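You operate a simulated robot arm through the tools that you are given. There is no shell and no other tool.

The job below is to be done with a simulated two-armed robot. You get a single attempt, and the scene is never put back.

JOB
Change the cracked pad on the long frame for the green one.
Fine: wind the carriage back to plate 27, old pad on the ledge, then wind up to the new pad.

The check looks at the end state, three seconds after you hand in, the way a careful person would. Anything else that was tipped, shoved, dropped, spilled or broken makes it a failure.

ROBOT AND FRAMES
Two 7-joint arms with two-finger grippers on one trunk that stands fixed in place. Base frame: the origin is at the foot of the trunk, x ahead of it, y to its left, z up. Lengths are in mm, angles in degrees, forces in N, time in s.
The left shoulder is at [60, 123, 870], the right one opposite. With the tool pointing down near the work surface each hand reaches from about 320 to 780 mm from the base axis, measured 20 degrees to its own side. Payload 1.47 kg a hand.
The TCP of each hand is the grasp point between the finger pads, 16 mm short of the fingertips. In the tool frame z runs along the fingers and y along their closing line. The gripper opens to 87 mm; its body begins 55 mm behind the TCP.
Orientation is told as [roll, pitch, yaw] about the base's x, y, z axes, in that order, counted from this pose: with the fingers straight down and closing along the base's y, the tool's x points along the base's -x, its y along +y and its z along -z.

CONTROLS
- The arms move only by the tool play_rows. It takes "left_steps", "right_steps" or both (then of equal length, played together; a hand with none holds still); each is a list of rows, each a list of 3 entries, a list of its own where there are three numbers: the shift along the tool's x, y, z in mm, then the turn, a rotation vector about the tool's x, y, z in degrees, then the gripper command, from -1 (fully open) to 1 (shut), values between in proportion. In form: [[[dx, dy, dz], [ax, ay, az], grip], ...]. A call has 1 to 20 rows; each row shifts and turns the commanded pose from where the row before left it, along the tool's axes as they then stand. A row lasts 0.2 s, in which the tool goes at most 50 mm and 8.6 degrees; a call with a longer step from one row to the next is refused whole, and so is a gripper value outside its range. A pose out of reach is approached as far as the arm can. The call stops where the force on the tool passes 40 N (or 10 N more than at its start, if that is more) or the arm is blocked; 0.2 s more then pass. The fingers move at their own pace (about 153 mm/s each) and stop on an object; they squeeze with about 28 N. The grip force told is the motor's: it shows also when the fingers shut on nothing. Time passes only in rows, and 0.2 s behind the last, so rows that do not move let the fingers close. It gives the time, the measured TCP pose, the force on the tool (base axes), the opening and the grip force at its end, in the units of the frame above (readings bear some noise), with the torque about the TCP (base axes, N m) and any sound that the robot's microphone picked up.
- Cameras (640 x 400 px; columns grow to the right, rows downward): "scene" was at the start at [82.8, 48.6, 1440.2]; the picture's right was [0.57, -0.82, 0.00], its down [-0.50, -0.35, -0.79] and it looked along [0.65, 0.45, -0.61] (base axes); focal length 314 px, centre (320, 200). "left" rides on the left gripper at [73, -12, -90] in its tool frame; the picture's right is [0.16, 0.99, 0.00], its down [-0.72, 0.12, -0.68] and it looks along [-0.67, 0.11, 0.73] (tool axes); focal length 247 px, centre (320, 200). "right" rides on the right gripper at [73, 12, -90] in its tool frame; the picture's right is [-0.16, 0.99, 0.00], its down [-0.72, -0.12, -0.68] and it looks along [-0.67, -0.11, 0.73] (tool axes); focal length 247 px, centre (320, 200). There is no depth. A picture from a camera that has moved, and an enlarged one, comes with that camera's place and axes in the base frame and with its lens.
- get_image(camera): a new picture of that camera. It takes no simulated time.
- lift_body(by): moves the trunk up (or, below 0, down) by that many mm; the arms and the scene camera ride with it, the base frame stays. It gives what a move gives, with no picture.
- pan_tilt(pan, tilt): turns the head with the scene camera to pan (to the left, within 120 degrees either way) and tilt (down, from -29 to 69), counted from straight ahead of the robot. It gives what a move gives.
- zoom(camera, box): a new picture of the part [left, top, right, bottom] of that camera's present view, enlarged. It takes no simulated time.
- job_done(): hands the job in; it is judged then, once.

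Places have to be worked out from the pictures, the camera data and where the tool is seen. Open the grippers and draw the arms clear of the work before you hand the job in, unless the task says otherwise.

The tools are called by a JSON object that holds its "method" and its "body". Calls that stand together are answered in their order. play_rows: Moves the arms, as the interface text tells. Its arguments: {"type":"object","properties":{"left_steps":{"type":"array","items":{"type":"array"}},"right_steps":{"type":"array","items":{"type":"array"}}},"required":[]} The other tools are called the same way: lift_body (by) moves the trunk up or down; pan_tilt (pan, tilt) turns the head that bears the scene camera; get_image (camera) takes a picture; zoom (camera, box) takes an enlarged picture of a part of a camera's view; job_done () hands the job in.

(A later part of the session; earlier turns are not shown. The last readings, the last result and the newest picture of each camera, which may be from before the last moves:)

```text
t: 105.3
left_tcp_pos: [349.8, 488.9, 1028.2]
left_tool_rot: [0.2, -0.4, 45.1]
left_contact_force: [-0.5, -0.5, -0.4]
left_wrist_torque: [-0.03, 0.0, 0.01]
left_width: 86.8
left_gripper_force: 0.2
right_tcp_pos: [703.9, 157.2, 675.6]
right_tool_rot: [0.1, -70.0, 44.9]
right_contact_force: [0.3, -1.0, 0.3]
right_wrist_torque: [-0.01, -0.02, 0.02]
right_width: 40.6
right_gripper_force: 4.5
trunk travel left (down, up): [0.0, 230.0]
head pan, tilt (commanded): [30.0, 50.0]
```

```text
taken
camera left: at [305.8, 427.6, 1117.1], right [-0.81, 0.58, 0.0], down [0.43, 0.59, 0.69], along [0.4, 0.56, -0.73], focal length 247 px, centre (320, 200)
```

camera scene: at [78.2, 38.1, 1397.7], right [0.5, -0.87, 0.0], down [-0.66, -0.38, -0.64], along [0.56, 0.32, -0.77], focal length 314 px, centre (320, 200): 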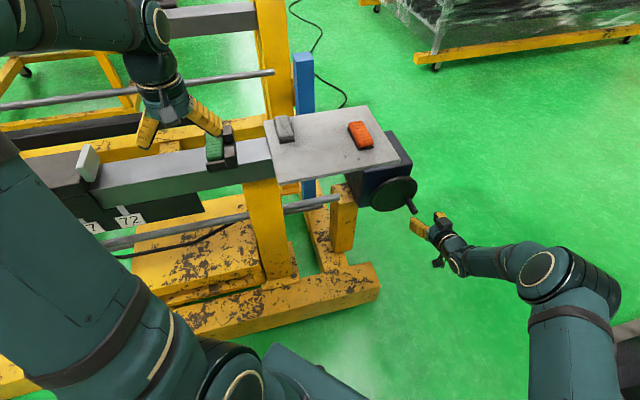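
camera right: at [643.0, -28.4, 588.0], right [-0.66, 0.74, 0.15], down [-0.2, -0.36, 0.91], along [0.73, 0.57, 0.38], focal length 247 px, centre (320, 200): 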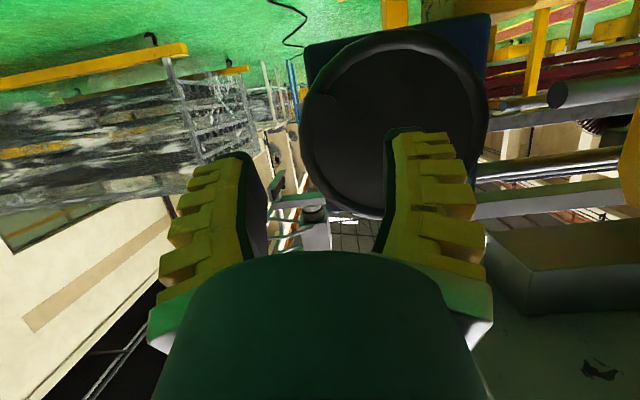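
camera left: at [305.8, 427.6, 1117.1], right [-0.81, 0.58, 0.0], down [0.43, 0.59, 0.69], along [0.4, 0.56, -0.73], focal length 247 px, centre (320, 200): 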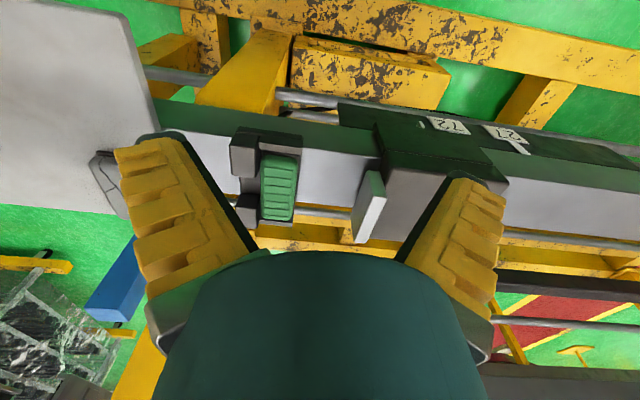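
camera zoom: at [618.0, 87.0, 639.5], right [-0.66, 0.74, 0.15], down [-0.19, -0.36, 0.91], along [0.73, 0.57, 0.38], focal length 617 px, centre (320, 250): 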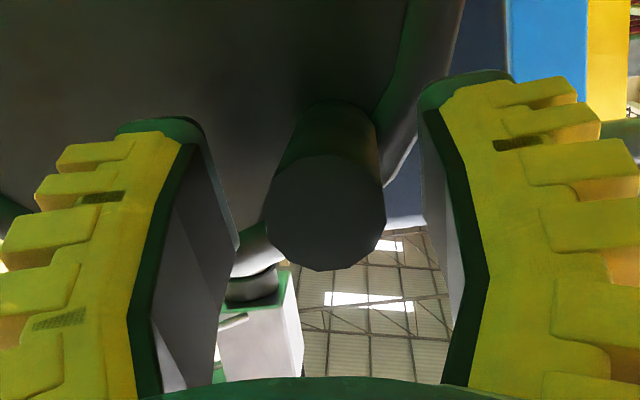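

The carriage face is ~70 mm from the pad. I regrip and wind to about 5°, leaving a good margin.

{"method": "play_rows", "body": {"right_steps": [[[0, 0.9, 0], [0, 0, 0], 0.2], [[0, 0, 0], [0, 0, 0], 0.7], [[0, 0, 0], [0, 0, 0], 1], [[0, 0, 0], [0, 0, 0], 1], [[8.0, 7.0, 2.9], [0, 0, 0], 1], [[9.0, 5.4, 3.3], [0, 0, 0], 1], [[9.7, 3.7, 3.5], [0, 0, 0], 1], [[10.2, 1.8, 3.7], [0, 0, 0], 1], [[0, 0, 0], [0, 0, 0], 1]]}}

{"method": "play_rows", "body": {"right_steps": [[[0, 0, 0], [0, 0, 0], 0.2], [[0, 0, 0], [0, 0, 0], 0.2]]}}

{"method": "zoom", "body": {"camera": "right", "box": [220, 100, 420, 260]}}

{"method": "zoom", "body": {"camera": "left", "box": [220, 100, 420, 260]}}

```text
t: 107.3
left_tcp_pos: [349.5, 487.1, 1027.9]
left_tool_rot: [0.1, -0.4, 45.2]
left_contact_force: [-0.1, -0.3, 0.7]
left_wrist_torque: [0.04, -0.03, -0.02]
left_width: 87.4
left_gripper_force: 0.0
right_tcp_pos: [689.5, 170.1, 634.2]
right_tool_rot: [0.1, -70.0, 45.0]
right_contact_force: [4.7, 1.7, 4.3]
right_wrist_torque: [0.14, -0.27, -0.03]
right_width: 10.3
right_gripper_force: 29.9
trunk travel left (down, up): [0.0, 230.0]
head pan, tilt (commanded): [30.0, 50.0]
```

```text
t: 107.9
left_tcp_pos: [349.1, 487.6, 1028.2]
left_tool_rot: [0.2, -0.4, 45.2]
left_contact_force: [0.1, 0.8, 0.3]
left_wrist_torque: [-0.03, -0.03, 0.0]
left_width: 86.9
left_gripper_force: 0.0
right_tcp_pos: [688.5, 169.1, 634.8]
right_tool_rot: [0.1, -69.9, 45.0]
right_contact_force: [-0.2, 0.2, 0.3]
right_wrist_torque: [0.0, 0.02, 0.02]
right_width: 40.8
right_gripper_force: 4.1
trunk travel left (down, up): [0.0, 230.0]
head pan, tilt (commanded): [30.0, 50.0]
```

```text
2.50 times, centred on (320, 180) of right
camera zoom: at [602.7, 99.3, 598.0], right [-0.66, 0.74, 0.15], down [-0.19, -0.36, 0.91], along [0.73, 0.57, 0.38], focal length 617 px, centre (320, 250)
```

zoom: 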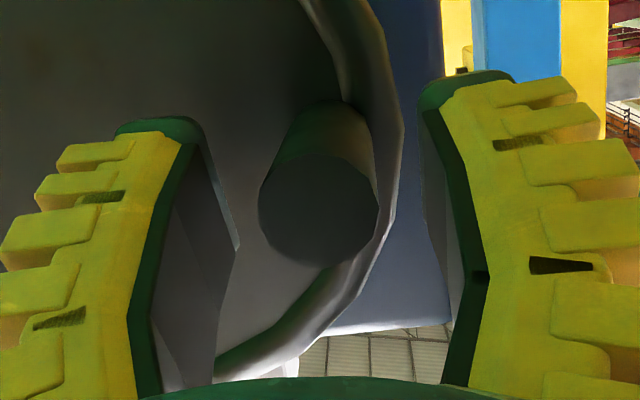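

```text
2.50 times, centred on (320, 180) of left
camera zoom: at [305.8, 427.6, 1117.2], right [-0.81, 0.58, 0.0], down [0.43, 0.59, 0.69], along [0.4, 0.56, -0.73], focal length 617 px, centre (320, 250)
```

zoom: 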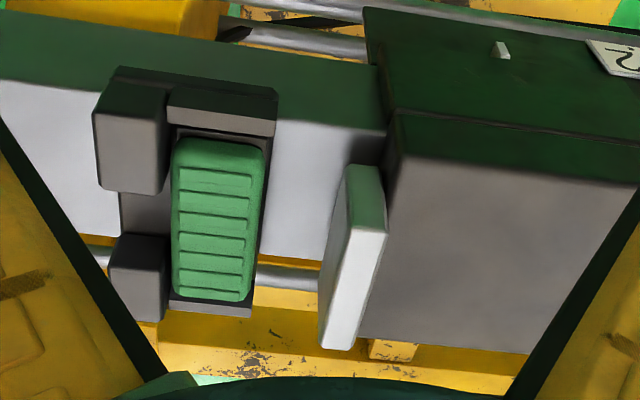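

About 30 mm remain to the pad. I regrip and wind 20° more, then look closely.

{"method": "play_rows", "body": {"right_steps": [[[0, 0, 0], [0, 0, 0], 0.7], [[0, 0, 0], [0, 0, 0], 1], [[0, 0, 0], [0, 0, 0], 1], [[10.3, -0.5, 3.7], [0, 0, 0], 1], [[10.0, -2.4, 3.65], [0, 0, 0], 1], [[0, 0, 0], [0, 0, 0], 1]]}}

{"method": "zoom", "body": {"camera": "left", "box": [220, 100, 420, 260]}}

{"method": "zoom", "body": {"camera": "right", "box": [220, 100, 420, 260]}}

```text
t: 109.3
left_tcp_pos: [348.5, 488.4, 1028.9]
left_tool_rot: [0.1, -0.6, 45.1]
left_contact_force: [-0.5, 0.4, 0.3]
left_wrist_torque: [0.0, -0.03, 0.03]
left_width: 86.9
left_gripper_force: 0.1
right_tcp_pos: [690.4, 167.6, 613.7]
right_tool_rot: [-0.1, -70.0, 45.0]
right_contact_force: [-7.7, -0.3, 3.4]
right_wrist_torque: [0.05, -0.19, 0.09]
right_width: 14.3
right_gripper_force: 30.3
trunk travel left (down, up): [0.0, 230.0]
head pan, tilt (commanded): [30.0, 50.0]
```

```text
2.50 times, centred on (320, 180) of left
camera zoom: at [305.1, 427.5, 1117.4], right [-0.81, 0.58, 0.0], down [0.43, 0.59, 0.69], along [0.4, 0.56, -0.73], focal length 617 px, centre (320, 250)
```

zoom: 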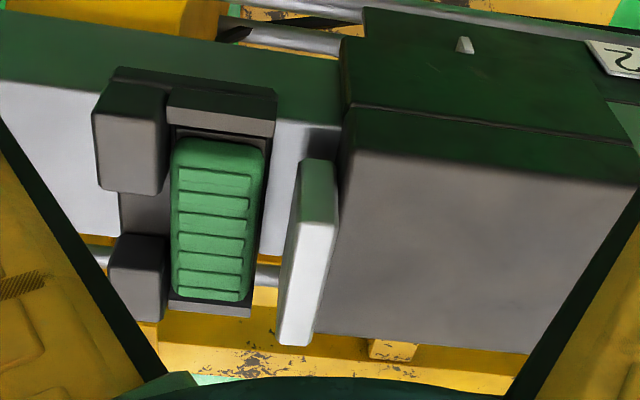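

```text
2.50 times, centred on (320, 180) of right
camera zoom: at [605.2, 97.5, 576.3], right [-0.66, 0.74, 0.15], down [-0.19, -0.36, 0.91], along [0.73, 0.57, 0.38], focal length 617 px, centre (320, 250)
```

zoom: 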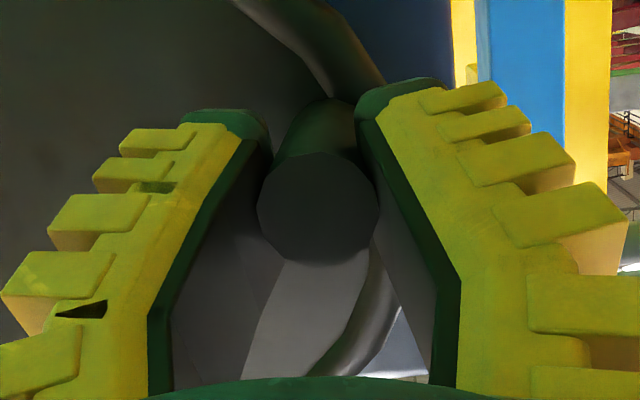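

The gap to the green pad is about 17 mm. I wind 8° more in two small steps and look again.

{"method": "play_rows", "body": {"right_steps": [[[3.9, -1.3, 1.4], [0, 0, 0], 1], [[3.85, -1.75, 1.4], [0, 0, 0], 1], [[0, 0, 0], [0, 0, 0], 1]]}}

{"method": "zoom", "body": {"camera": "left", "box": [240, 110, 360, 240]}}

```text
t: 110.1
left_tcp_pos: [349.3, 488.4, 1028.0]
left_tool_rot: [0.1, -0.4, 45.1]
left_contact_force: [0.0, 0.4, 0.0]
left_wrist_torque: [0.01, -0.01, 0.0]
left_width: 87.1
left_gripper_force: 0.1
right_tcp_pos: [693.7, 166.6, 606.8]
right_tool_rot: [-0.2, -70.1, 45.1]
right_contact_force: [-5.8, -1.0, 5.0]
right_wrist_torque: [0.1, -0.33, 0.08]
right_width: 13.3
right_gripper_force: 30.1
trunk travel left (down, up): [0.0, 230.0]
head pan, tilt (commanded): [30.0, 50.0]
```

```text
3.08 times, centred on (300, 175) of left
camera zoom: at [305.1, 427.5, 1117.4], right [-0.81, 0.58, 0.0], down [0.43, 0.59, 0.69], along [0.4, 0.56, -0.73], focal length 760 px, centre (382, 277)
```

zoom: 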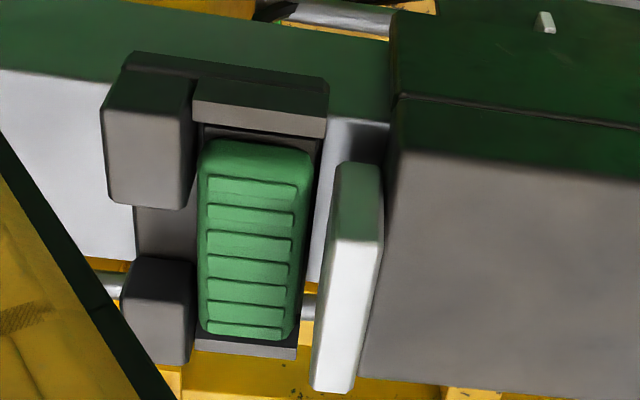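

Around 8 mm of gap is left. I wind 4° and check again.

{"method": "play_rows", "body": {"right_steps": [[[1.9, -0.9, 0.7], [0, 0, 0], 1], [[1.85, -0.95, 0.7], [0, 0, 0], 1], [[0, 0, 0], [0, 0, 0], 1]]}}

{"method": "zoom", "body": {"camera": "left", "box": [240, 110, 360, 240]}}

```text
t: 110.9
left_tcp_pos: [348.3, 488.5, 1028.9]
left_tool_rot: [0.1, -0.5, 45.1]
left_contact_force: [-0.1, 0.0, -0.7]
left_wrist_torque: [0.0, 0.0, 0.01]
left_width: 86.9
left_gripper_force: 0.0
right_tcp_pos: [694.6, 163.5, 602.0]
right_tool_rot: [0.0, -70.0, 45.0]
right_contact_force: [-9.4, -2.3, 5.2]
right_wrist_torque: [0.01, -0.29, 0.1]
right_width: 13.3
right_gripper_force: 30.3
trunk travel left (down, up): [0.0, 230.0]
head pan, tilt (commanded): [30.0, 50.0]
```

```text
3.08 times, centred on (300, 175) of left
camera zoom: at [305.0, 427.4, 1117.5], right [-0.81, 0.58, 0.0], down [0.43, 0.59, 0.69], along [0.4, 0.56, -0.73], focal length 760 px, centre (382, 277)
```

zoom: 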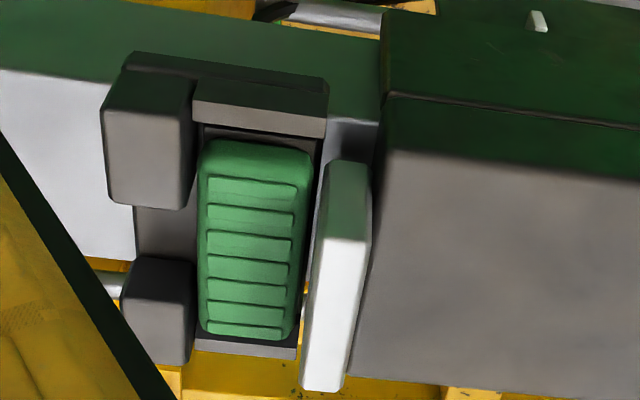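

About 3 mm left. I continue in 2° steps, watching force and gap.

{"method": "play_rows", "body": {"right_steps": [[[1.8, -1.0, 0.65], [0, 0, 0], 1], [[0, 0, 0], [0, 0, 0], 1]]}}

{"method": "zoom", "body": {"camera": "left", "box": [240, 110, 360, 240]}}

```text
t: 111.5
left_tcp_pos: [349.1, 488.0, 1028.3]
left_tool_rot: [0.1, -0.5, 45.0]
left_contact_force: [0.0, -0.2, 0.0]
left_wrist_torque: [-0.02, 0.02, -0.02]
left_width: 86.8
left_gripper_force: 0.1
right_tcp_pos: [696.1, 164.3, 599.8]
right_tool_rot: [0.1, -70.1, 45.0]
right_contact_force: [-12.9, -0.3, 5.1]
right_wrist_torque: [0.07, -0.06, 0.03]
right_width: 13.0
right_gripper_force: 30.0
trunk travel left (down, up): [0.0, 230.0]
head pan, tilt (commanded): [30.0, 50.0]
```

```text
3.08 times, centred on (300, 175) of left
camera zoom: at [304.7, 427.5, 1117.6], right [-0.81, 0.58, 0.0], down [0.43, 0.59, 0.69], along [0.4, 0.56, -0.73], focal length 760 px, centre (382, 277)
```

zoom: 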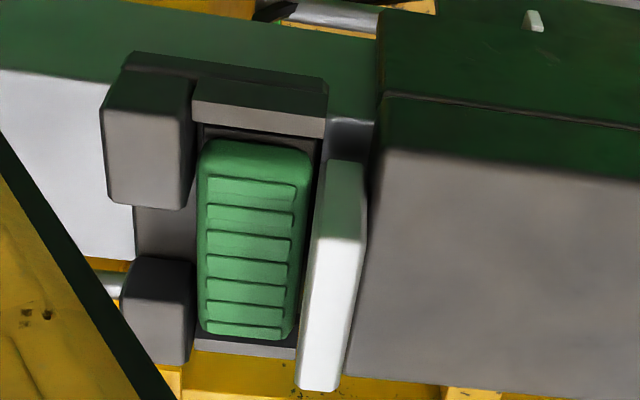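

The gap is ~2 mm now. Another 2°.

{"method": "play_rows", "body": {"right_steps": [[[1.8, -1.0, 0.65], [0, 0, 0], 1], [[0, 0, 0], [0, 0, 0], 1]]}}

{"method": "zoom", "body": {"camera": "left", "box": [240, 110, 360, 240]}}

```text
t: 112.1
left_tcp_pos: [346.7, 488.8, 1030.9]
left_tool_rot: [0.0, -0.4, 45.1]
left_contact_force: [-0.1, 0.6, -0.2]
left_wrist_torque: [0.0, 0.01, -0.01]
left_width: 86.7
left_gripper_force: 0.0
right_tcp_pos: [695.6, 163.0, 600.3]
right_tool_rot: [-0.2, -70.2, 45.2]
right_contact_force: [-20.4, -1.7, 17.3]
right_wrist_torque: [0.08, -0.06, 0.1]
right_width: 13.0
right_gripper_force: 30.9
trunk travel left (down, up): [0.0, 230.0]
head pan, tilt (commanded): [30.0, 50.0]
```

```text
3.08 times, centred on (300, 175) of left
camera zoom: at [303.4, 427.2, 1118.2], right [-0.81, 0.58, 0.0], down [0.42, 0.59, 0.69], along [0.4, 0.56, -0.73], focal length 760 px, centre (382, 277)
```

zoom: 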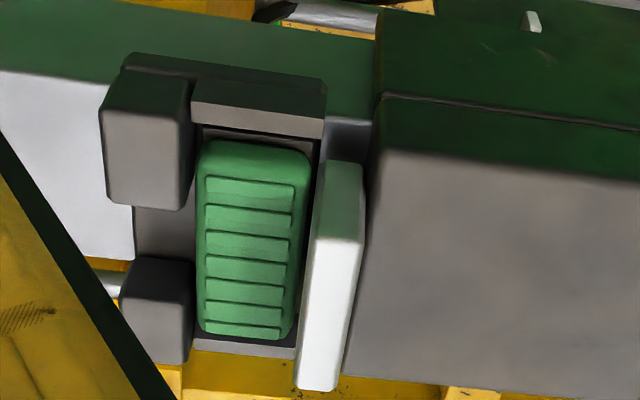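

The crank force rose to ~20 N and the hand stopped: the carriage now bears on the pad, with the pointer back at its original spot (s≈180). I check the contact from the scene camera too.

{"method": "pan_tilt", "body": {"pan": 55, "tilt": 42}}

{"method": "get_image", "body": {"camera": "scene"}}

{"method": "zoom", "body": {"camera": "scene", "box": [300, 160, 380, 220]}}

{"method": "zoom", "body": {"camera": "left", "box": [270, 130, 330, 170]}}

```text
t: 113.0
left_tcp_pos: [346.4, 487.8, 1029.2]
left_tool_rot: [0.1, -0.4, 45.1]
left_contact_force: [-0.2, -0.4, -0.2]
left_wrist_torque: [0.03, 0.0, 0.04]
left_width: 86.9
left_gripper_force: 0.0
right_tcp_pos: [695.4, 163.8, 601.7]
right_tool_rot: [-0.4, -70.2, 45.4]
right_contact_force: [-19.2, 2.7, 19.6]
right_wrist_torque: [0.24, -0.16, 0.15]
right_width: 13.0
right_gripper_force: 29.8
trunk travel left (down, up): [0.0, 230.0]
head pan, tilt (commanded): [55.0, 42.0]
```

```text
taken
camera scene: at [56.4, 67.7, 1409.1], right [0.82, -0.57, 0.0], down [-0.38, -0.55, -0.74], along [0.43, 0.61, -0.67], focal length 314 px, centre (320, 200)
```

scene: 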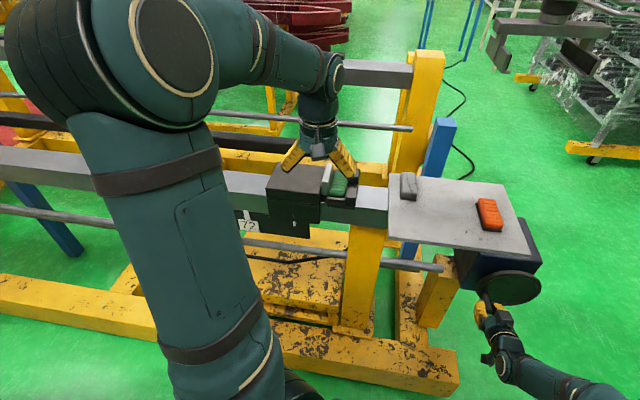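

```text
6.67 times, centred on (340, 190) of scene
camera zoom: at [56.4, 67.7, 1409.1], right [0.82, -0.57, 0.0], down [-0.38, -0.55, -0.74], along [0.43, 0.61, -0.67], focal length 2092 px, centre (187, 267)
```

zoom: 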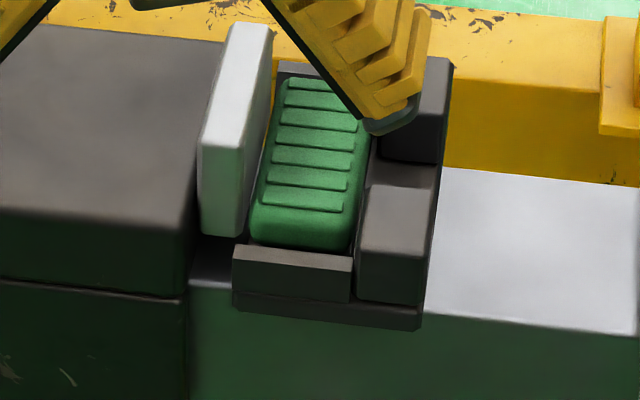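

```text
10.00 times, centred on (300, 150) of left
camera zoom: at [303.3, 427.4, 1118.1], right [-0.81, 0.58, 0.0], down [0.42, 0.59, 0.69], along [0.4, 0.56, -0.73], focal length 2470 px, centre (520, 700)
```

zoom: 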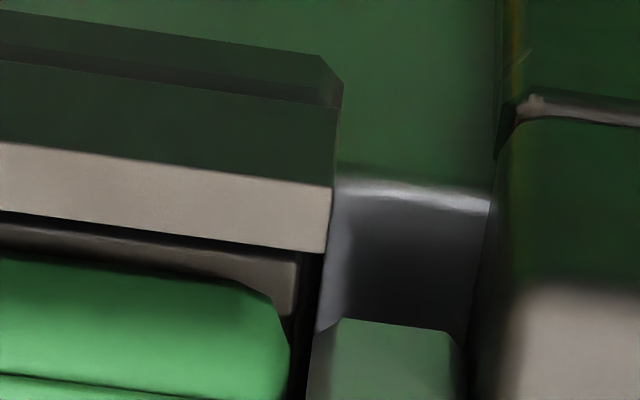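

I need to know whether the carriage face really touches the pad or something else stopped it; I zoom in further along the contact line.

{"method": "zoom", "body": {"camera": "left", "box": [280, 155, 330, 190]}}

{"method": "zoom", "body": {"camera": "left", "box": [275, 190, 325, 225]}}

{"method": "zoom", "body": {"camera": "scene", "box": [320, 165, 350, 200]}}

```text
11.43 times, centred on (305, 172) of left
camera zoom: at [303.3, 427.4, 1118.1], right [-0.81, 0.58, 0.0], down [0.42, 0.59, 0.69], along [0.4, 0.56, -0.73], focal length 2823 px, centre (491, 514)
```

zoom: 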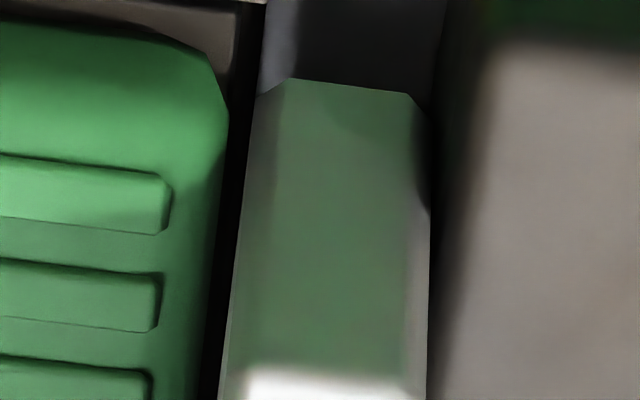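

```text
11.43 times, centred on (300, 208) of left
camera zoom: at [303.3, 427.4, 1118.1], right [-0.81, 0.58, 0.0], down [0.42, 0.59, 0.69], along [0.4, 0.56, -0.73], focal length 2823 px, centre (549, 114)
```

zoom: 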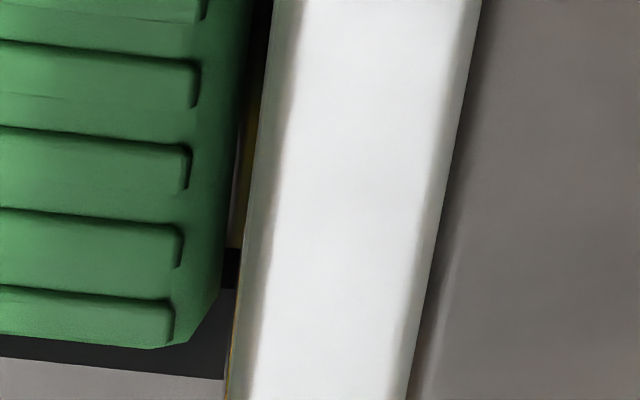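

```text
11.43 times, centred on (335, 182) of scene
camera zoom: at [56.4, 67.7, 1409.1], right [0.82, -0.57, 0.0], down [-0.38, -0.55, -0.74], along [0.43, 0.61, -0.67], focal length 3586 px, centre (149, 400)
```

zoom: 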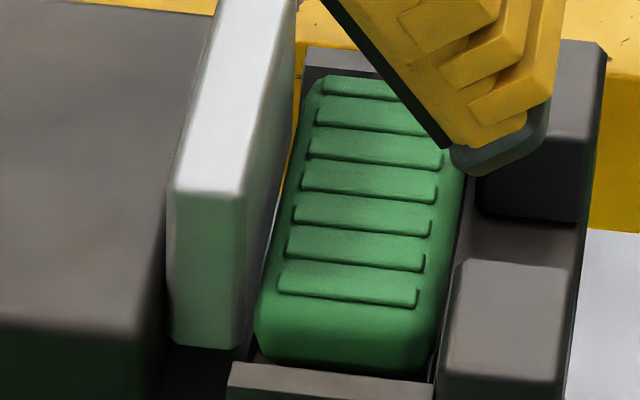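

The view suggests about 1-2 mm between the visible pad edge and the carriage face, yet the crank resists with ~25 N. I push one more small step to see whether the carriage advances or is truly bearing.

{"method": "play_rows", "body": {"right_steps": [[[1.3, -0.7, 0.5], [0, 0, 0], 1], [[0, 0, 0], [0, 0, 0], 1]]}}

{"method": "zoom", "body": {"camera": "left", "box": [275, 190, 325, 225]}}

{"method": "zoom", "body": {"camera": "left", "box": [240, 110, 360, 240]}}

{"method": "zoom", "body": {"camera": "right", "box": [120, 30, 540, 290]}}

```text
t: 113.6
left_tcp_pos: [346.7, 487.8, 1029.9]
left_tool_rot: [0.1, -0.6, 45.1]
left_contact_force: [-0.2, 0.4, 0.5]
left_wrist_torque: [-0.03, 0.02, 0.03]
left_width: 86.9
left_gripper_force: 0.0
right_tcp_pos: [695.5, 164.6, 601.0]
right_tool_rot: [-0.3, -70.2, 45.3]
right_contact_force: [-23.5, 8.2, 28.0]
right_wrist_torque: [0.16, -0.05, 0.17]
right_width: 13.2
right_gripper_force: 29.8
trunk travel left (down, up): [0.0, 230.0]
head pan, tilt (commanded): [55.0, 42.0]
```

```text
11.43 times, centred on (300, 208) of left
camera zoom: at [302.6, 427.6, 1118.3], right [-0.81, 0.58, 0.0], down [0.42, 0.59, 0.69], along [0.4, 0.56, -0.73], focal length 2823 px, centre (549, 114)
```

zoom: 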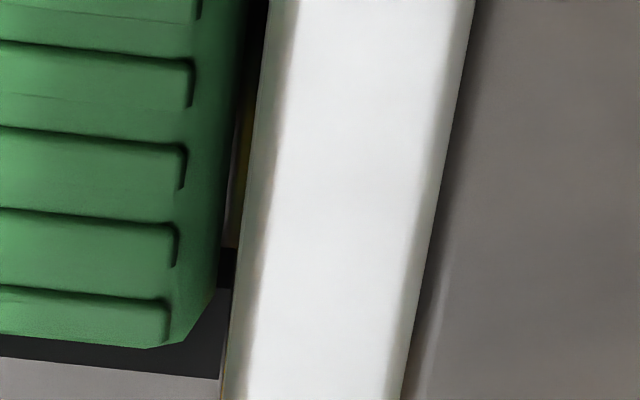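

```text
3.08 times, centred on (300, 175) of left
camera zoom: at [302.6, 427.6, 1118.3], right [-0.81, 0.58, 0.0], down [0.42, 0.59, 0.69], along [0.4, 0.56, -0.73], focal length 760 px, centre (382, 277)
```

zoom: 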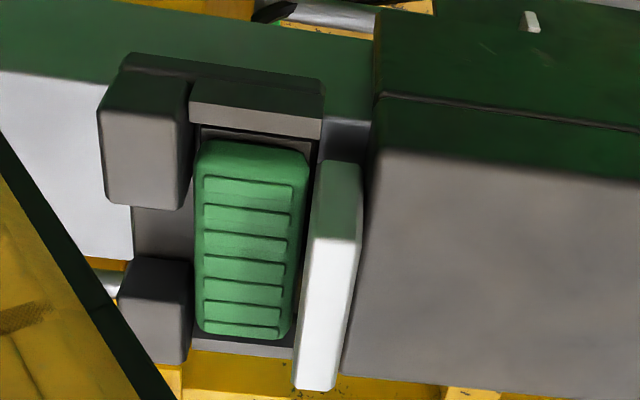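

```text
1.52 times, centred on (330, 160) of right
camera zoom: at [610.3, 94.1, 562.9], right [-0.66, 0.74, 0.15], down [-0.2, -0.36, 0.91], along [0.72, 0.57, 0.39], focal length 376 px, centre (305, 261)
```

zoom: 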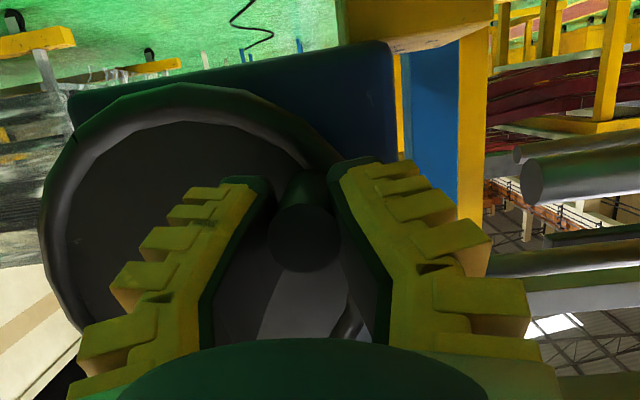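

The carriage won't advance further: its face is level with the tray ends, while the pad sits ~2 mm short of it (I set the pad down ~2.5 mm nearer the stop blocks than the old one was). I'll wind back ~32 mm, shift the pad 2.5 mm toward the carriage so it is properly met, then wind up again.

{"method": "play_rows", "body": {"right_steps": [[[-7.3, 4.5, -2.7], [0, 0, 0], 1], [[-8.6, 3.6, -3.1], [0, 0, 0], 1], [[-9.0, 2.1, -3.3], [0, 0, 0], 1], [[-8.2, 0.6, -3.0], [0, 0, 0], 1], [[0, 0, 0], [0, 0, 0], 1]]}}

{"method": "zoom", "body": {"camera": "left", "box": [220, 100, 420, 260]}}

{"method": "zoom", "body": {"camera": "right", "box": [220, 100, 420, 260]}}

```text
t: 114.8
left_tcp_pos: [348.8, 487.3, 1027.7]
left_tool_rot: [0.1, -0.5, 45.1]
left_contact_force: [1.1, -0.1, 0.4]
left_wrist_torque: [-0.02, -0.02, 0.01]
left_width: 87.2
left_gripper_force: 0.1
right_tcp_pos: [688.9, 169.6, 632.9]
right_tool_rot: [0.1, -69.9, 45.0]
right_contact_force: [-21.4, -5.4, -6.1]
right_wrist_torque: [-0.02, 0.2, 0.11]
right_width: 11.5
right_gripper_force: 29.9
trunk travel left (down, up): [0.0, 230.0]
head pan, tilt (commanded): [55.0, 42.0]
```

```text
2.50 times, centred on (320, 180) of left
camera zoom: at [305.1, 427.4, 1117.5], right [-0.81, 0.58, 0.0], down [0.43, 0.59, 0.69], along [0.4, 0.56, -0.73], focal length 617 px, centre (320, 250)
```

zoom: 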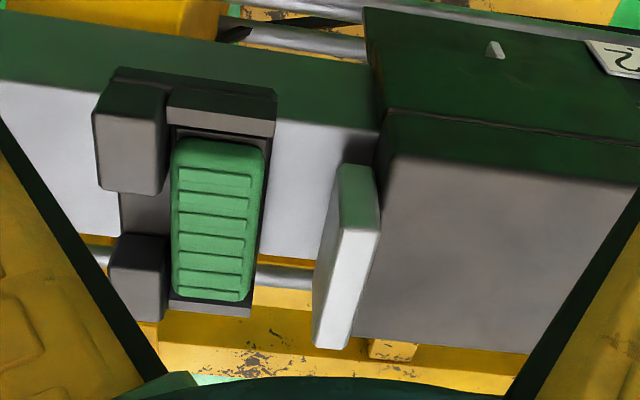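

```text
2.50 times, centred on (320, 180) of right
camera zoom: at [603.6, 100.3, 595.8], right [-0.66, 0.74, 0.15], down [-0.19, -0.36, 0.91], along [0.73, 0.57, 0.38], focal length 617 px, centre (320, 250)
```

zoom: 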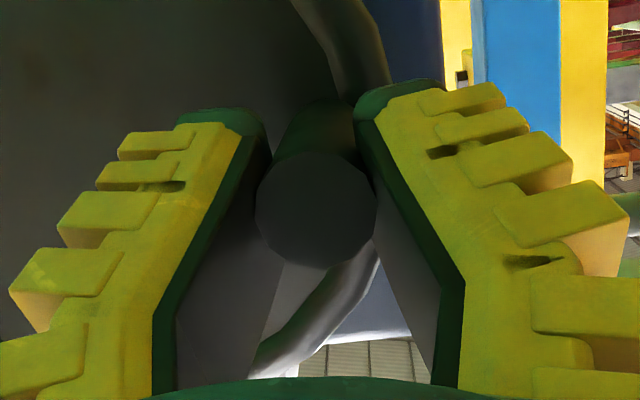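

The plate is about 32 mm from the pad; for finger clearance I wind back another 27° after a quick regrip.

{"method": "play_rows", "body": {"right_steps": [[[0, 0, 0], [0, 0, 0], 0.2], [[0, 0, 0], [0, 0, 0], 0.2], [[0, 0, 0], [0, 0, 0], 0.7], [[0, 0, 0], [0, 0, 0], 1], [[0, 0, 0], [0, 0, 0], 1], [[-9.2, -0.8, -3.4], [0, 0, 0], 1], [[-9.0, -2.3, -3.3], [0, 0, 0], 1], [[-8.6, -3.8, -3.1], [0, 0, 0], 1], [[0, 0, 0], [0, 0, 0], 1]]}}

{"method": "zoom", "body": {"camera": "left", "box": [220, 100, 420, 260]}}

```text
t: 116.8
left_tcp_pos: [349.0, 488.6, 1027.6]
left_tool_rot: [0.2, -0.4, 45.0]
left_contact_force: [0.3, 0.2, 0.3]
left_wrist_torque: [-0.03, -0.01, 0.0]
left_width: 87.0
left_gripper_force: 0.1
right_tcp_pos: [694.4, 165.6, 663.6]
right_tool_rot: [-0.1, -70.1, 45.1]
right_contact_force: [-3.9, 2.5, -3.2]
right_wrist_torque: [-0.11, 0.22, 0.08]
right_width: 10.0
right_gripper_force: 29.9
trunk travel left (down, up): [0.0, 230.0]
head pan, tilt (commanded): [55.0, 42.0]
```

```text
2.50 times, centred on (320, 180) of left
camera zoom: at [305.8, 427.8, 1117.1], right [-0.81, 0.58, 0.0], down [0.43, 0.59, 0.69], along [0.4, 0.56, -0.73], focal length 617 px, centre (320, 250)
```

zoom: 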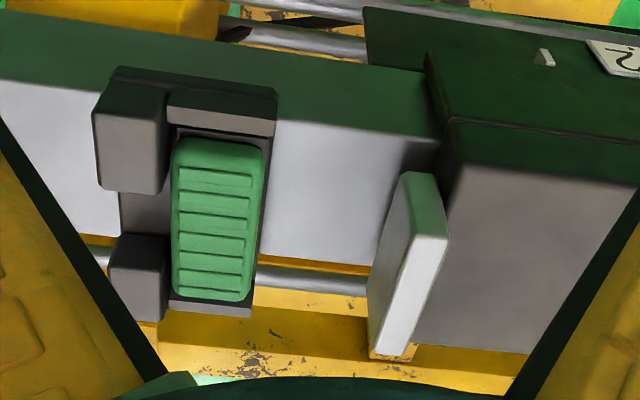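

Now there is ample room. I bring the left hand back over the pad along the reverse path, partly open, and down to hover.

{"method": "play_rows", "body": {"left_steps": [[[-20, -5.5, 0], [0, 0, 0], -0.2], [[-20, -5.5, 0], [0, 0, 0], -0.2], [[-20, -5.5, 0], [0, 0, 0], -0.2], [[-20, -5.5, 0], [0, 0, 0], -0.2], [[-20, -5.5, 0], [0, 0, 0], -0.2], [[-20, -5.5, 0], [0, 0, 0], -0.2], [[0, 0, 30], [0, 0, 0], -0.2], [[0, 0, 30], [0, 0, 0], -0.2], [[0, 0, 20], [0, 0, 0], -0.2], [[0, 0, 0], [0, 0, 0], -0.2]]}}

{"method": "get_image", "body": {"camera": "left"}}

{"method": "zoom", "body": {"camera": "left", "box": [180, 40, 460, 260]}}

```text
t: 119.0
left_tcp_pos: [450.6, 552.6, 948.1]
left_tool_rot: [0.3, -0.4, 45.1]
left_contact_force: [0.2, -1.0, -0.5]
left_wrist_torque: [-0.04, 0.02, 0.0]
left_width: 57.3
left_gripper_force: 3.3
right_tcp_pos: [693.6, 164.3, 662.9]
right_tool_rot: [-0.1, -70.1, 45.0]
right_contact_force: [5.6, 2.0, 3.0]
right_wrist_torque: [0.1, -0.32, 0.1]
right_width: 9.7
right_gripper_force: 30.4
trunk travel left (down, up): [0.0, 230.0]
head pan, tilt (commanded): [55.0, 42.0]
```

```text
taken
camera left: at [407.4, 491.8, 1037.1], right [-0.81, 0.58, 0.0], down [0.43, 0.59, 0.69], along [0.4, 0.56, -0.73], focal length 247 px, centre (320, 200)
```

left: 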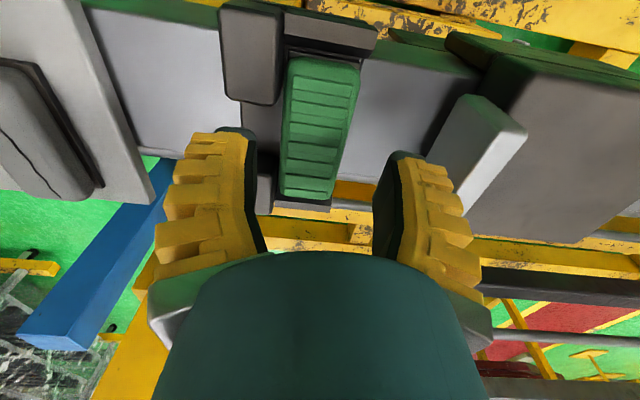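

```text
1.82 times, centred on (320, 150) of left
camera zoom: at [407.4, 491.8, 1037.1], right [-0.81, 0.58, 0.0], down [0.43, 0.59, 0.69], along [0.4, 0.56, -0.73], focal length 449 px, centre (320, 291)
```

zoom: 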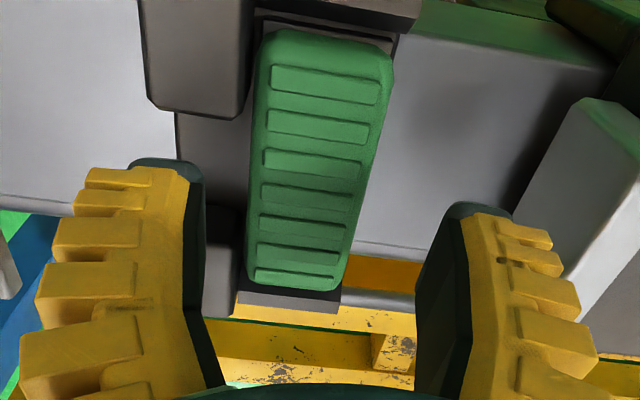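

I take another pose reading here to average out noise before gripping.

{"method": "play_rows", "body": {"left_steps": [[[0, 0, 0], [0, 0, 0], -0.2], [[0, 0, 0], [0, 0, 0], -0.2]]}}

{"method": "play_rows", "body": {"left_steps": [[[0, 0, 0], [0, 0, 0], -0.2], [[0, 0, 0], [0, 0, 0], -0.2]]}}

{"method": "zoom", "body": {"camera": "left", "box": [230, 50, 410, 200]}}

```text
t: 119.6
left_tcp_pos: [450.6, 552.1, 949.3]
left_tool_rot: [0.1, -0.5, 45.1]
left_contact_force: [-0.7, -0.4, -0.6]
left_wrist_torque: [-0.02, 0.0, 0.05]
left_width: 57.5
left_gripper_force: 3.6
right_tcp_pos: [694.7, 165.5, 662.3]
right_tool_rot: [0.0, -70.1, 44.9]
right_contact_force: [6.6, 2.5, 3.7]
right_wrist_torque: [0.06, -0.32, 0.05]
right_width: 9.6
right_gripper_force: 29.5
trunk travel left (down, up): [0.0, 230.0]
head pan, tilt (commanded): [55.0, 42.0]
```

```text
t: 120.2
left_tcp_pos: [450.5, 552.3, 949.1]
left_tool_rot: [0.2, -0.4, 45.0]
left_contact_force: [-0.3, 0.5, -0.4]
left_wrist_torque: [-0.03, -0.01, -0.01]
left_width: 57.1
left_gripper_force: 4.1
right_tcp_pos: [693.2, 163.8, 661.6]
right_tool_rot: [0.0, -70.1, 45.0]
right_contact_force: [7.5, 1.7, 4.1]
right_wrist_torque: [0.08, -0.28, -0.01]
right_width: 9.7
right_gripper_force: 29.8
trunk travel left (down, up): [0.0, 230.0]
head pan, tilt (commanded): [55.0, 42.0]
```

```text
2.67 times, centred on (320, 125) of left
camera zoom: at [407.5, 491.9, 1037.4], right [-0.81, 0.58, 0.0], down [0.43, 0.59, 0.69], along [0.4, 0.56, -0.73], focal length 659 px, centre (320, 400)
```

zoom: 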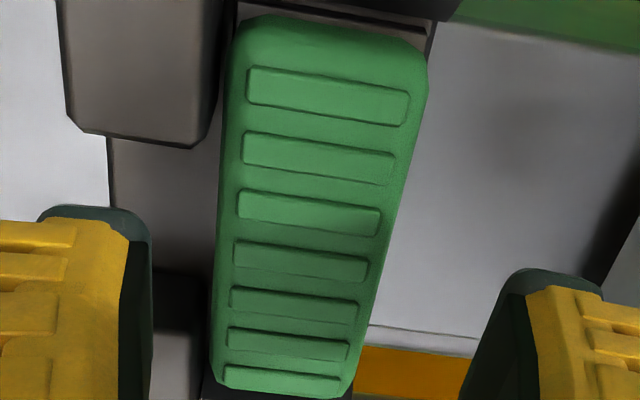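

Readings agree: hand at s=71.9, pad centre at about s=68. Closing at s=70.4 will slide the pad ~2.4 mm toward the carriage to where the old pad sat. I shift, descend and close gently.

{"method": "play_rows", "body": {"left_steps": [[[-1, -1.5, 0], [0, 0, 0], -0.2], [[0, 0, 15], [0, 0, 0], -0.2], [[0, 0, 15], [0, 0, 0], -0.2], [[0, 0, 10], [0, 0, 0], -0.2], [[0, 0, 5], [0, 0, 0], -0.2], [[0, 0, 0], [0, 0, 0], -0.2]]}}

{"method": "play_rows", "body": {"left_steps": [[[0, 0, 0], [0, 0, 0], 0.0], [[0, 0, 0], [0, 0, 0], 0.1], [[0, 0, 0], [0, 0, 0], 0.2], [[0, 0, 0], [0, 0, 0], 0.3], [[0, 0, 0], [0, 0, 0], 0.3]]}}

{"method": "get_image", "body": {"camera": "left"}}

```text
t: 121.6
left_tcp_pos: [454.4, 551.8, 901.7]
left_tool_rot: [0.2, -0.5, 45.2]
left_contact_force: [0.5, 0.5, -1.5]
left_wrist_torque: [-0.01, 0.0, 0.03]
left_width: 57.5
left_gripper_force: 3.5
right_tcp_pos: [694.1, 164.4, 662.0]
right_tool_rot: [-0.1, -70.0, 45.1]
right_contact_force: [6.0, 4.0, 0.9]
right_wrist_torque: [0.09, -0.19, 0.01]
right_width: 9.4
right_gripper_force: 30.1
trunk travel left (down, up): [0.0, 230.0]
head pan, tilt (commanded): [55.0, 42.0]
```

```text
t: 122.8
left_tcp_pos: [454.6, 551.3, 904.2]
left_tool_rot: [0.2, -0.5, 45.3]
left_contact_force: [-2.7, 0.3, 10.5]
left_wrist_torque: [-0.07, 0.06, 0.02]
left_width: 35.0
left_gripper_force: 28.3
right_tcp_pos: [693.8, 164.7, 662.0]
right_tool_rot: [0.0, -70.0, 44.9]
right_contact_force: [11.7, 8.2, -4.6]
right_wrist_torque: [0.03, 0.05, -0.02]
right_width: 9.2
right_gripper_force: 30.7
trunk travel left (down, up): [0.0, 230.0]
head pan, tilt (commanded): [55.0, 42.0]
```

```text
taken
camera left: at [411.6, 490.6, 992.5], right [-0.81, 0.58, 0.0], down [0.43, 0.59, 0.69], along [0.4, 0.56, -0.73], focal length 247 px, centre (320, 200)
```

left: 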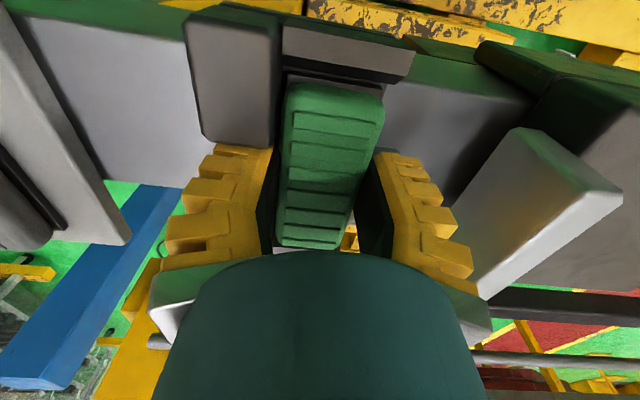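

Gripped, but the measured hand centre is s≈68.5, so the pad has barely moved. While holding it I slide it 2.3 mm toward the carriage, read the pose, and release.

{"method": "play_rows", "body": {"left_steps": [[[0, 0, -1], [0, 0, 0], 0.3], [[0, 1.2, 0], [0, 0, 0], 0.3], [[0, 1.1, 0], [0, 0, 0], 0.3], [[0, 0, 0], [0, 0, 0], 0.3]]}}

{"method": "play_rows", "body": {"left_steps": [[[0, 0, 0], [0, 0, 0], 0.3], [[0, 0, 0], [0, 0, 0], 0.3]]}}

```text
t: 123.8
left_tcp_pos: [454.5, 553.4, 905.1]
left_tool_rot: [0.2, -0.4, 45.1]
left_contact_force: [-0.8, -0.4, -1.1]
left_wrist_torque: [-0.02, -0.04, 0.0]
left_width: 34.1
left_gripper_force: 28.0
right_tcp_pos: [694.0, 164.8, 661.5]
right_tool_rot: [0.0, -70.0, 45.0]
right_contact_force: [2.8, 3.0, -1.4]
right_wrist_torque: [0.22, -0.18, 0.04]
right_width: 9.1
right_gripper_force: 30.1
trunk travel left (down, up): [0.0, 230.0]
head pan, tilt (commanded): [55.0, 42.0]
```

```text
t: 124.4
left_tcp_pos: [453.0, 552.9, 906.1]
left_tool_rot: [0.2, -0.4, 45.0]
left_contact_force: [-0.2, -0.3, 0.7]
left_wrist_torque: [0.01, -0.02, 0.0]
left_width: 34.0
left_gripper_force: 28.1
right_tcp_pos: [693.9, 166.1, 662.9]
right_tool_rot: [-0.1, -70.0, 45.0]
right_contact_force: [1.7, 2.6, -0.9]
right_wrist_torque: [0.09, -0.02, -0.01]
right_width: 9.4
right_gripper_force: 29.8
trunk travel left (down, up): [0.0, 230.0]
head pan, tilt (commanded): [55.0, 42.0]
```

Hand centre now reads s≈70.2, as desired. I settle 1 mm down and open.

{"method": "play_rows", "body": {"left_steps": [[[0, 0, 0.8], [0, 0, 0], 0.3], [[0, 0, 0], [0, 0, 0], 0.15], [[0, 0, 0], [0, 0, 0], 0.05], [[0, 0, 0], [0, 0, 0], -0.1], [[0, 0, 0], [0, 0, 0], -0.2], [[0, 0, 0], [0, 0, 0], -0.2]]}}

{"method": "play_rows", "body": {"left_steps": [[[0, 0, -5], [0, 0, 0], -0.2], [[0, 0, -10], [0, 0, 0], -0.2], [[0, 0, -20], [0, 0, 0], -0.2], [[0, 0, -30], [0, 0, 0], -0.2], [[0, 0, -30], [0, 0, 0], -0.2], [[0, 0, -30], [0, 0, 0], -0.2], [[0, 0, 0], [0, 0, 0], -0.2]]}}

{"method": "zoom", "body": {"camera": "left", "box": [220, 20, 420, 170]}}

{"method": "zoom", "body": {"camera": "scene", "box": [300, 150, 380, 220]}}

```text
t: 125.8
left_tcp_pos: [453.4, 552.3, 904.4]
left_tool_rot: [0.3, -0.4, 45.1]
left_contact_force: [0.8, 0.4, 0.3]
left_wrist_torque: [0.0, 0.0, 0.01]
left_width: 57.2
left_gripper_force: 3.6
right_tcp_pos: [694.8, 165.3, 661.7]
right_tool_rot: [0.0, -70.0, 45.0]
right_contact_force: [1.6, 2.0, -0.7]
right_wrist_torque: [0.04, 0.01, -0.02]
right_width: 9.4
right_gripper_force: 30.1
trunk travel left (down, up): [0.0, 230.0]
head pan, tilt (commanded): [55.0, 42.0]
```

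```text
t: 127.4
left_tcp_pos: [453.9, 551.0, 1030.4]
left_tool_rot: [0.1, -0.5, 45.1]
left_contact_force: [0.4, -0.4, -0.2]
left_wrist_torque: [0.02, -0.01, -0.01]
left_width: 57.9
left_gripper_force: 3.6
right_tcp_pos: [694.8, 164.9, 661.9]
right_tool_rot: [0.0, -70.0, 45.1]
right_contact_force: [1.2, 1.3, -2.2]
right_wrist_torque: [0.03, 0.0, 0.03]
right_width: 9.5
right_gripper_force: 29.8
trunk travel left (down, up): [0.0, 230.0]
head pan, tilt (commanded): [55.0, 42.0]
```

```text
2.67 times, centred on (320, 95) of left
camera zoom: at [410.7, 490.3, 1118.5], right [-0.81, 0.58, 0.0], down [0.43, 0.59, 0.69], along [0.4, 0.56, -0.73], focal length 659 px, centre (320, 480)
```

zoom: 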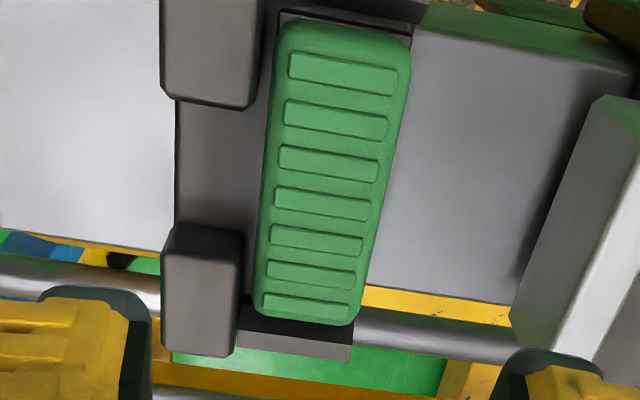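

```text
5.71 times, centred on (340, 185) of scene
camera zoom: at [59.7, 68.1, 1408.9], right [0.82, -0.57, 0.0], down [-0.38, -0.55, -0.74], along [0.43, 0.61, -0.67], focal length 1793 px, centre (206, 286)
```

zoom: 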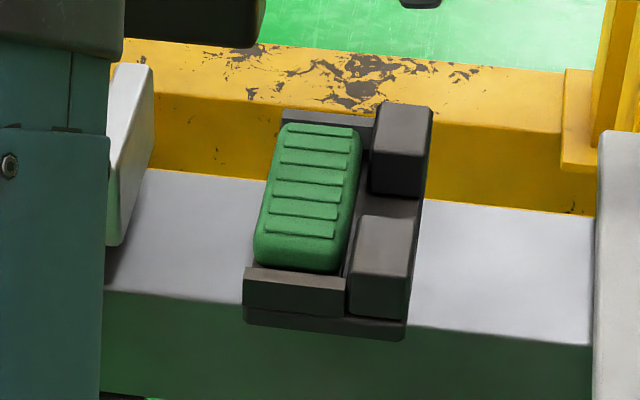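

The pad moved about 1.5 mm; its edge is now about level with the tray end. For certain contact I repeat with another ~1.6 mm toward the carriage, like the old pad's place.

{"method": "play_rows", "body": {"left_steps": [[[0, 1.7, 0], [0, 0, 0], -0.2], [[0, 0, 30], [0, 0, 0], -0.2], [[0, 0, 30], [0, 0, 0], -0.2], [[0, 0, 30], [0, 0, 0], -0.2], [[0, 0, 20], [0, 0, 0], -0.2], [[0, 0, 10], [0, 0, 0], -0.2], [[0, 0, 4], [0, 0, 0], -0.2], [[0, 0, 0], [0, 0, 0], -0.2]]}}

{"method": "play_rows", "body": {"left_steps": [[[0, 0, 0], [0, 0, 0], 0.0], [[0, 0, 0], [0, 0, 0], 0.1], [[0, 0, 0], [0, 0, 0], 0.2], [[0, 0, 0], [0, 0, 0], 0.25], [[0, 0, 0], [0, 0, 0], 0.25]]}}

```text
t: 129.2
left_tcp_pos: [452.6, 555.0, 904.2]
left_tool_rot: [0.3, -0.4, 45.1]
left_contact_force: [1.6, -0.6, -0.4]
left_wrist_torque: [-0.02, 0.02, 0.01]
left_width: 57.2
left_gripper_force: 3.7
right_tcp_pos: [694.6, 165.0, 662.2]
right_tool_rot: [0.0, -70.1, 45.1]
right_contact_force: [0.2, 0.4, -0.6]
right_wrist_torque: [0.03, -0.02, 0.03]
right_width: 9.5
right_gripper_force: 29.9
trunk travel left (down, up): [0.0, 230.0]
head pan, tilt (commanded): [55.0, 42.0]
```

```text
t: 130.4
left_tcp_pos: [453.4, 553.1, 905.0]
left_tool_rot: [0.2, -0.5, 45.1]
left_contact_force: [-0.8, 0.3, 9.7]
left_wrist_torque: [-0.07, 0.06, 0.0]
left_width: 34.7
left_gripper_force: 28.5
right_tcp_pos: [695.2, 165.4, 662.1]
right_tool_rot: [0.1, -70.0, 44.9]
right_contact_force: [5.8, 4.0, -3.7]
right_wrist_torque: [-0.02, 0.14, 0.02]
right_width: 9.2
right_gripper_force: 30.5
trunk travel left (down, up): [0.0, 230.0]
head pan, tilt (commanded): [55.0, 42.0]
```

Pad is gripped and centred near s≈71.3. I open again and withdraw straight up, then check.

{"method": "play_rows", "body": {"left_steps": [[[0, 0, 0], [0, 0, 0], 0.15], [[0, 0, 0], [0, 0, 0], 0.05], [[0, 0, 0], [0, 0, 0], -0.1], [[0, 0, 0], [0, 0, 0], -0.2], [[0, 0, 0], [0, 0, 0], -0.2], [[0, 0, -5], [0, 0, 0], -0.2], [[0, 0, -10], [0, 0, 0], -0.2], [[0, 0, -20], [0, 0, 0], -0.2], [[0, 0, -30], [0, 0, 0], -0.2], [[0, 0, -30], [0, 0, 0], -0.2], [[0, 0, -29], [0, 0, 0], -0.2], [[0, 0, 0], [0, 0, 0], -0.2]]}}

{"method": "zoom", "body": {"camera": "left", "box": [220, 20, 420, 170]}}

{"method": "zoom", "body": {"camera": "scene", "box": [300, 150, 380, 220]}}

```text
t: 133.0
left_tcp_pos: [452.6, 552.7, 1028.4]
left_tool_rot: [0.1, -0.4, 45.1]
left_contact_force: [0.5, -0.3, -0.1]
left_wrist_torque: [0.0, -0.01, 0.02]
left_width: 57.5
left_gripper_force: 4.0
right_tcp_pos: [694.8, 165.3, 661.9]
right_tool_rot: [0.0, -70.0, 44.9]
right_contact_force: [1.1, -0.2, 0.7]
right_wrist_torque: [-0.01, -0.04, -0.01]
right_width: 9.3
right_gripper_force: 30.1
trunk travel left (down, up): [0.0, 230.0]
head pan, tilt (commanded): [55.0, 42.0]
```

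```text
2.67 times, centred on (320, 95) of left
camera zoom: at [408.6, 492.4, 1116.7], right [-0.81, 0.58, 0.0], down [0.43, 0.59, 0.69], along [0.4, 0.56, -0.73], focal length 659 px, centre (320, 480)
```

zoom: 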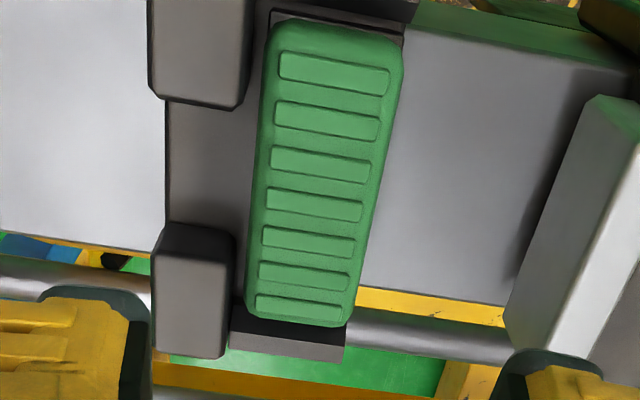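

```text
5.71 times, centred on (340, 185) of scene
camera zoom: at [59.7, 68.0, 1408.9], right [0.82, -0.57, 0.0], down [-0.38, -0.55, -0.74], along [0.43, 0.61, -0.67], focal length 1793 px, centre (206, 286)
```

zoom: 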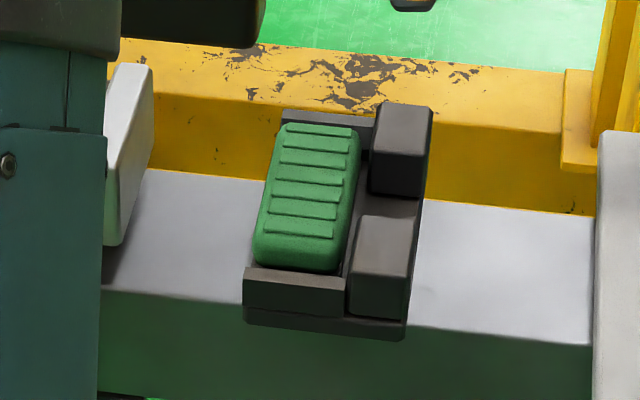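

The pad is parallel and now spans about s=51–90, essentially where the old pad sat. I withdraw the left hand clear of the beam again and wind the carriage up.

{"method": "play_rows", "body": {"left_steps": [[[20, 5.0, 0], [0, 0, 0], -1], [[20, 5.0, 0], [0, 0, 0], -1], [[20, 5.0, 0], [0, 0, 0], -1], [[20, 5.0, 0], [0, 0, 0], -1], [[20, 5.0, 0], [0, 0, 0], -1], [[20, 5.0, 0], [0, 0, 0], -1], [[0, 0, 0], [0, 0, 0], -1]]}}

{"method": "play_rows", "body": {"right_steps": [[[0, 0, 0], [0, 0, 0], 0.2], [[0, 0, 0], [0, 0, 0], 0.2]]}}

{"method": "zoom", "body": {"camera": "right", "box": [220, 100, 420, 260]}}

{"method": "zoom", "body": {"camera": "left", "box": [220, 100, 420, 260]}}

```text
t: 134.6
left_tcp_pos: [347.6, 489.5, 1027.2]
left_tool_rot: [0.2, -0.4, 45.1]
left_contact_force: [-0.7, 0.2, -0.3]
left_wrist_torque: [0.0, -0.01, 0.0]
left_width: 87.1
left_gripper_force: 0.0
right_tcp_pos: [694.3, 165.4, 662.3]
right_tool_rot: [-0.1, -70.0, 44.9]
right_contact_force: [2.0, 0.4, -1.0]
right_wrist_torque: [0.07, -0.06, -0.02]
right_width: 9.2
right_gripper_force: 30.2
trunk travel left (down, up): [0.0, 230.0]
head pan, tilt (commanded): [55.0, 42.0]
```

```text
t: 135.2
left_tcp_pos: [347.9, 489.2, 1027.4]
left_tool_rot: [0.2, -0.4, 45.1]
left_contact_force: [-0.2, 0.9, -0.1]
left_wrist_torque: [-0.01, -0.01, -0.04]
left_width: 86.8
left_gripper_force: 0.1
right_tcp_pos: [693.6, 164.7, 661.9]
right_tool_rot: [0.0, -70.1, 45.0]
right_contact_force: [-0.5, 0.9, 0.5]
right_wrist_torque: [0.02, 0.01, 0.01]
right_width: 40.7
right_gripper_force: 4.4
trunk travel left (down, up): [0.0, 230.0]
head pan, tilt (commanded): [55.0, 42.0]
```

```text
2.50 times, centred on (320, 180) of right
camera zoom: at [608.3, 95.1, 625.1], right [-0.66, 0.74, 0.15], down [-0.19, -0.36, 0.91], along [0.73, 0.57, 0.38], focal length 617 px, centre (320, 250)
```

zoom: 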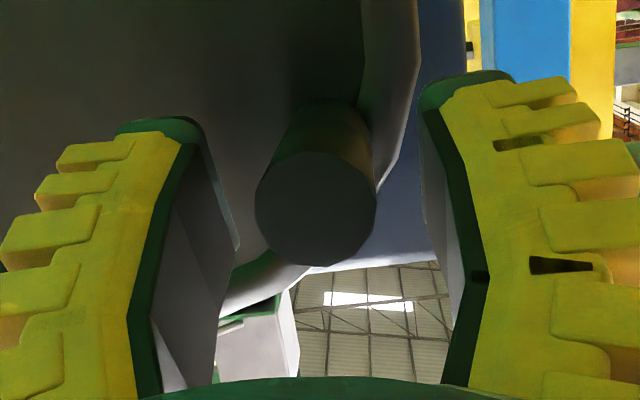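

```text
2.50 times, centred on (320, 180) of left
camera zoom: at [304.7, 428.8, 1116.5], right [-0.81, 0.58, 0.0], down [0.43, 0.59, 0.69], along [0.4, 0.56, -0.73], focal length 617 px, centre (320, 250)
```

zoom: 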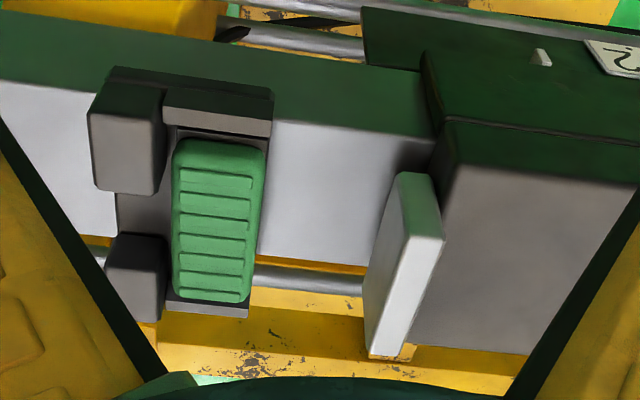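

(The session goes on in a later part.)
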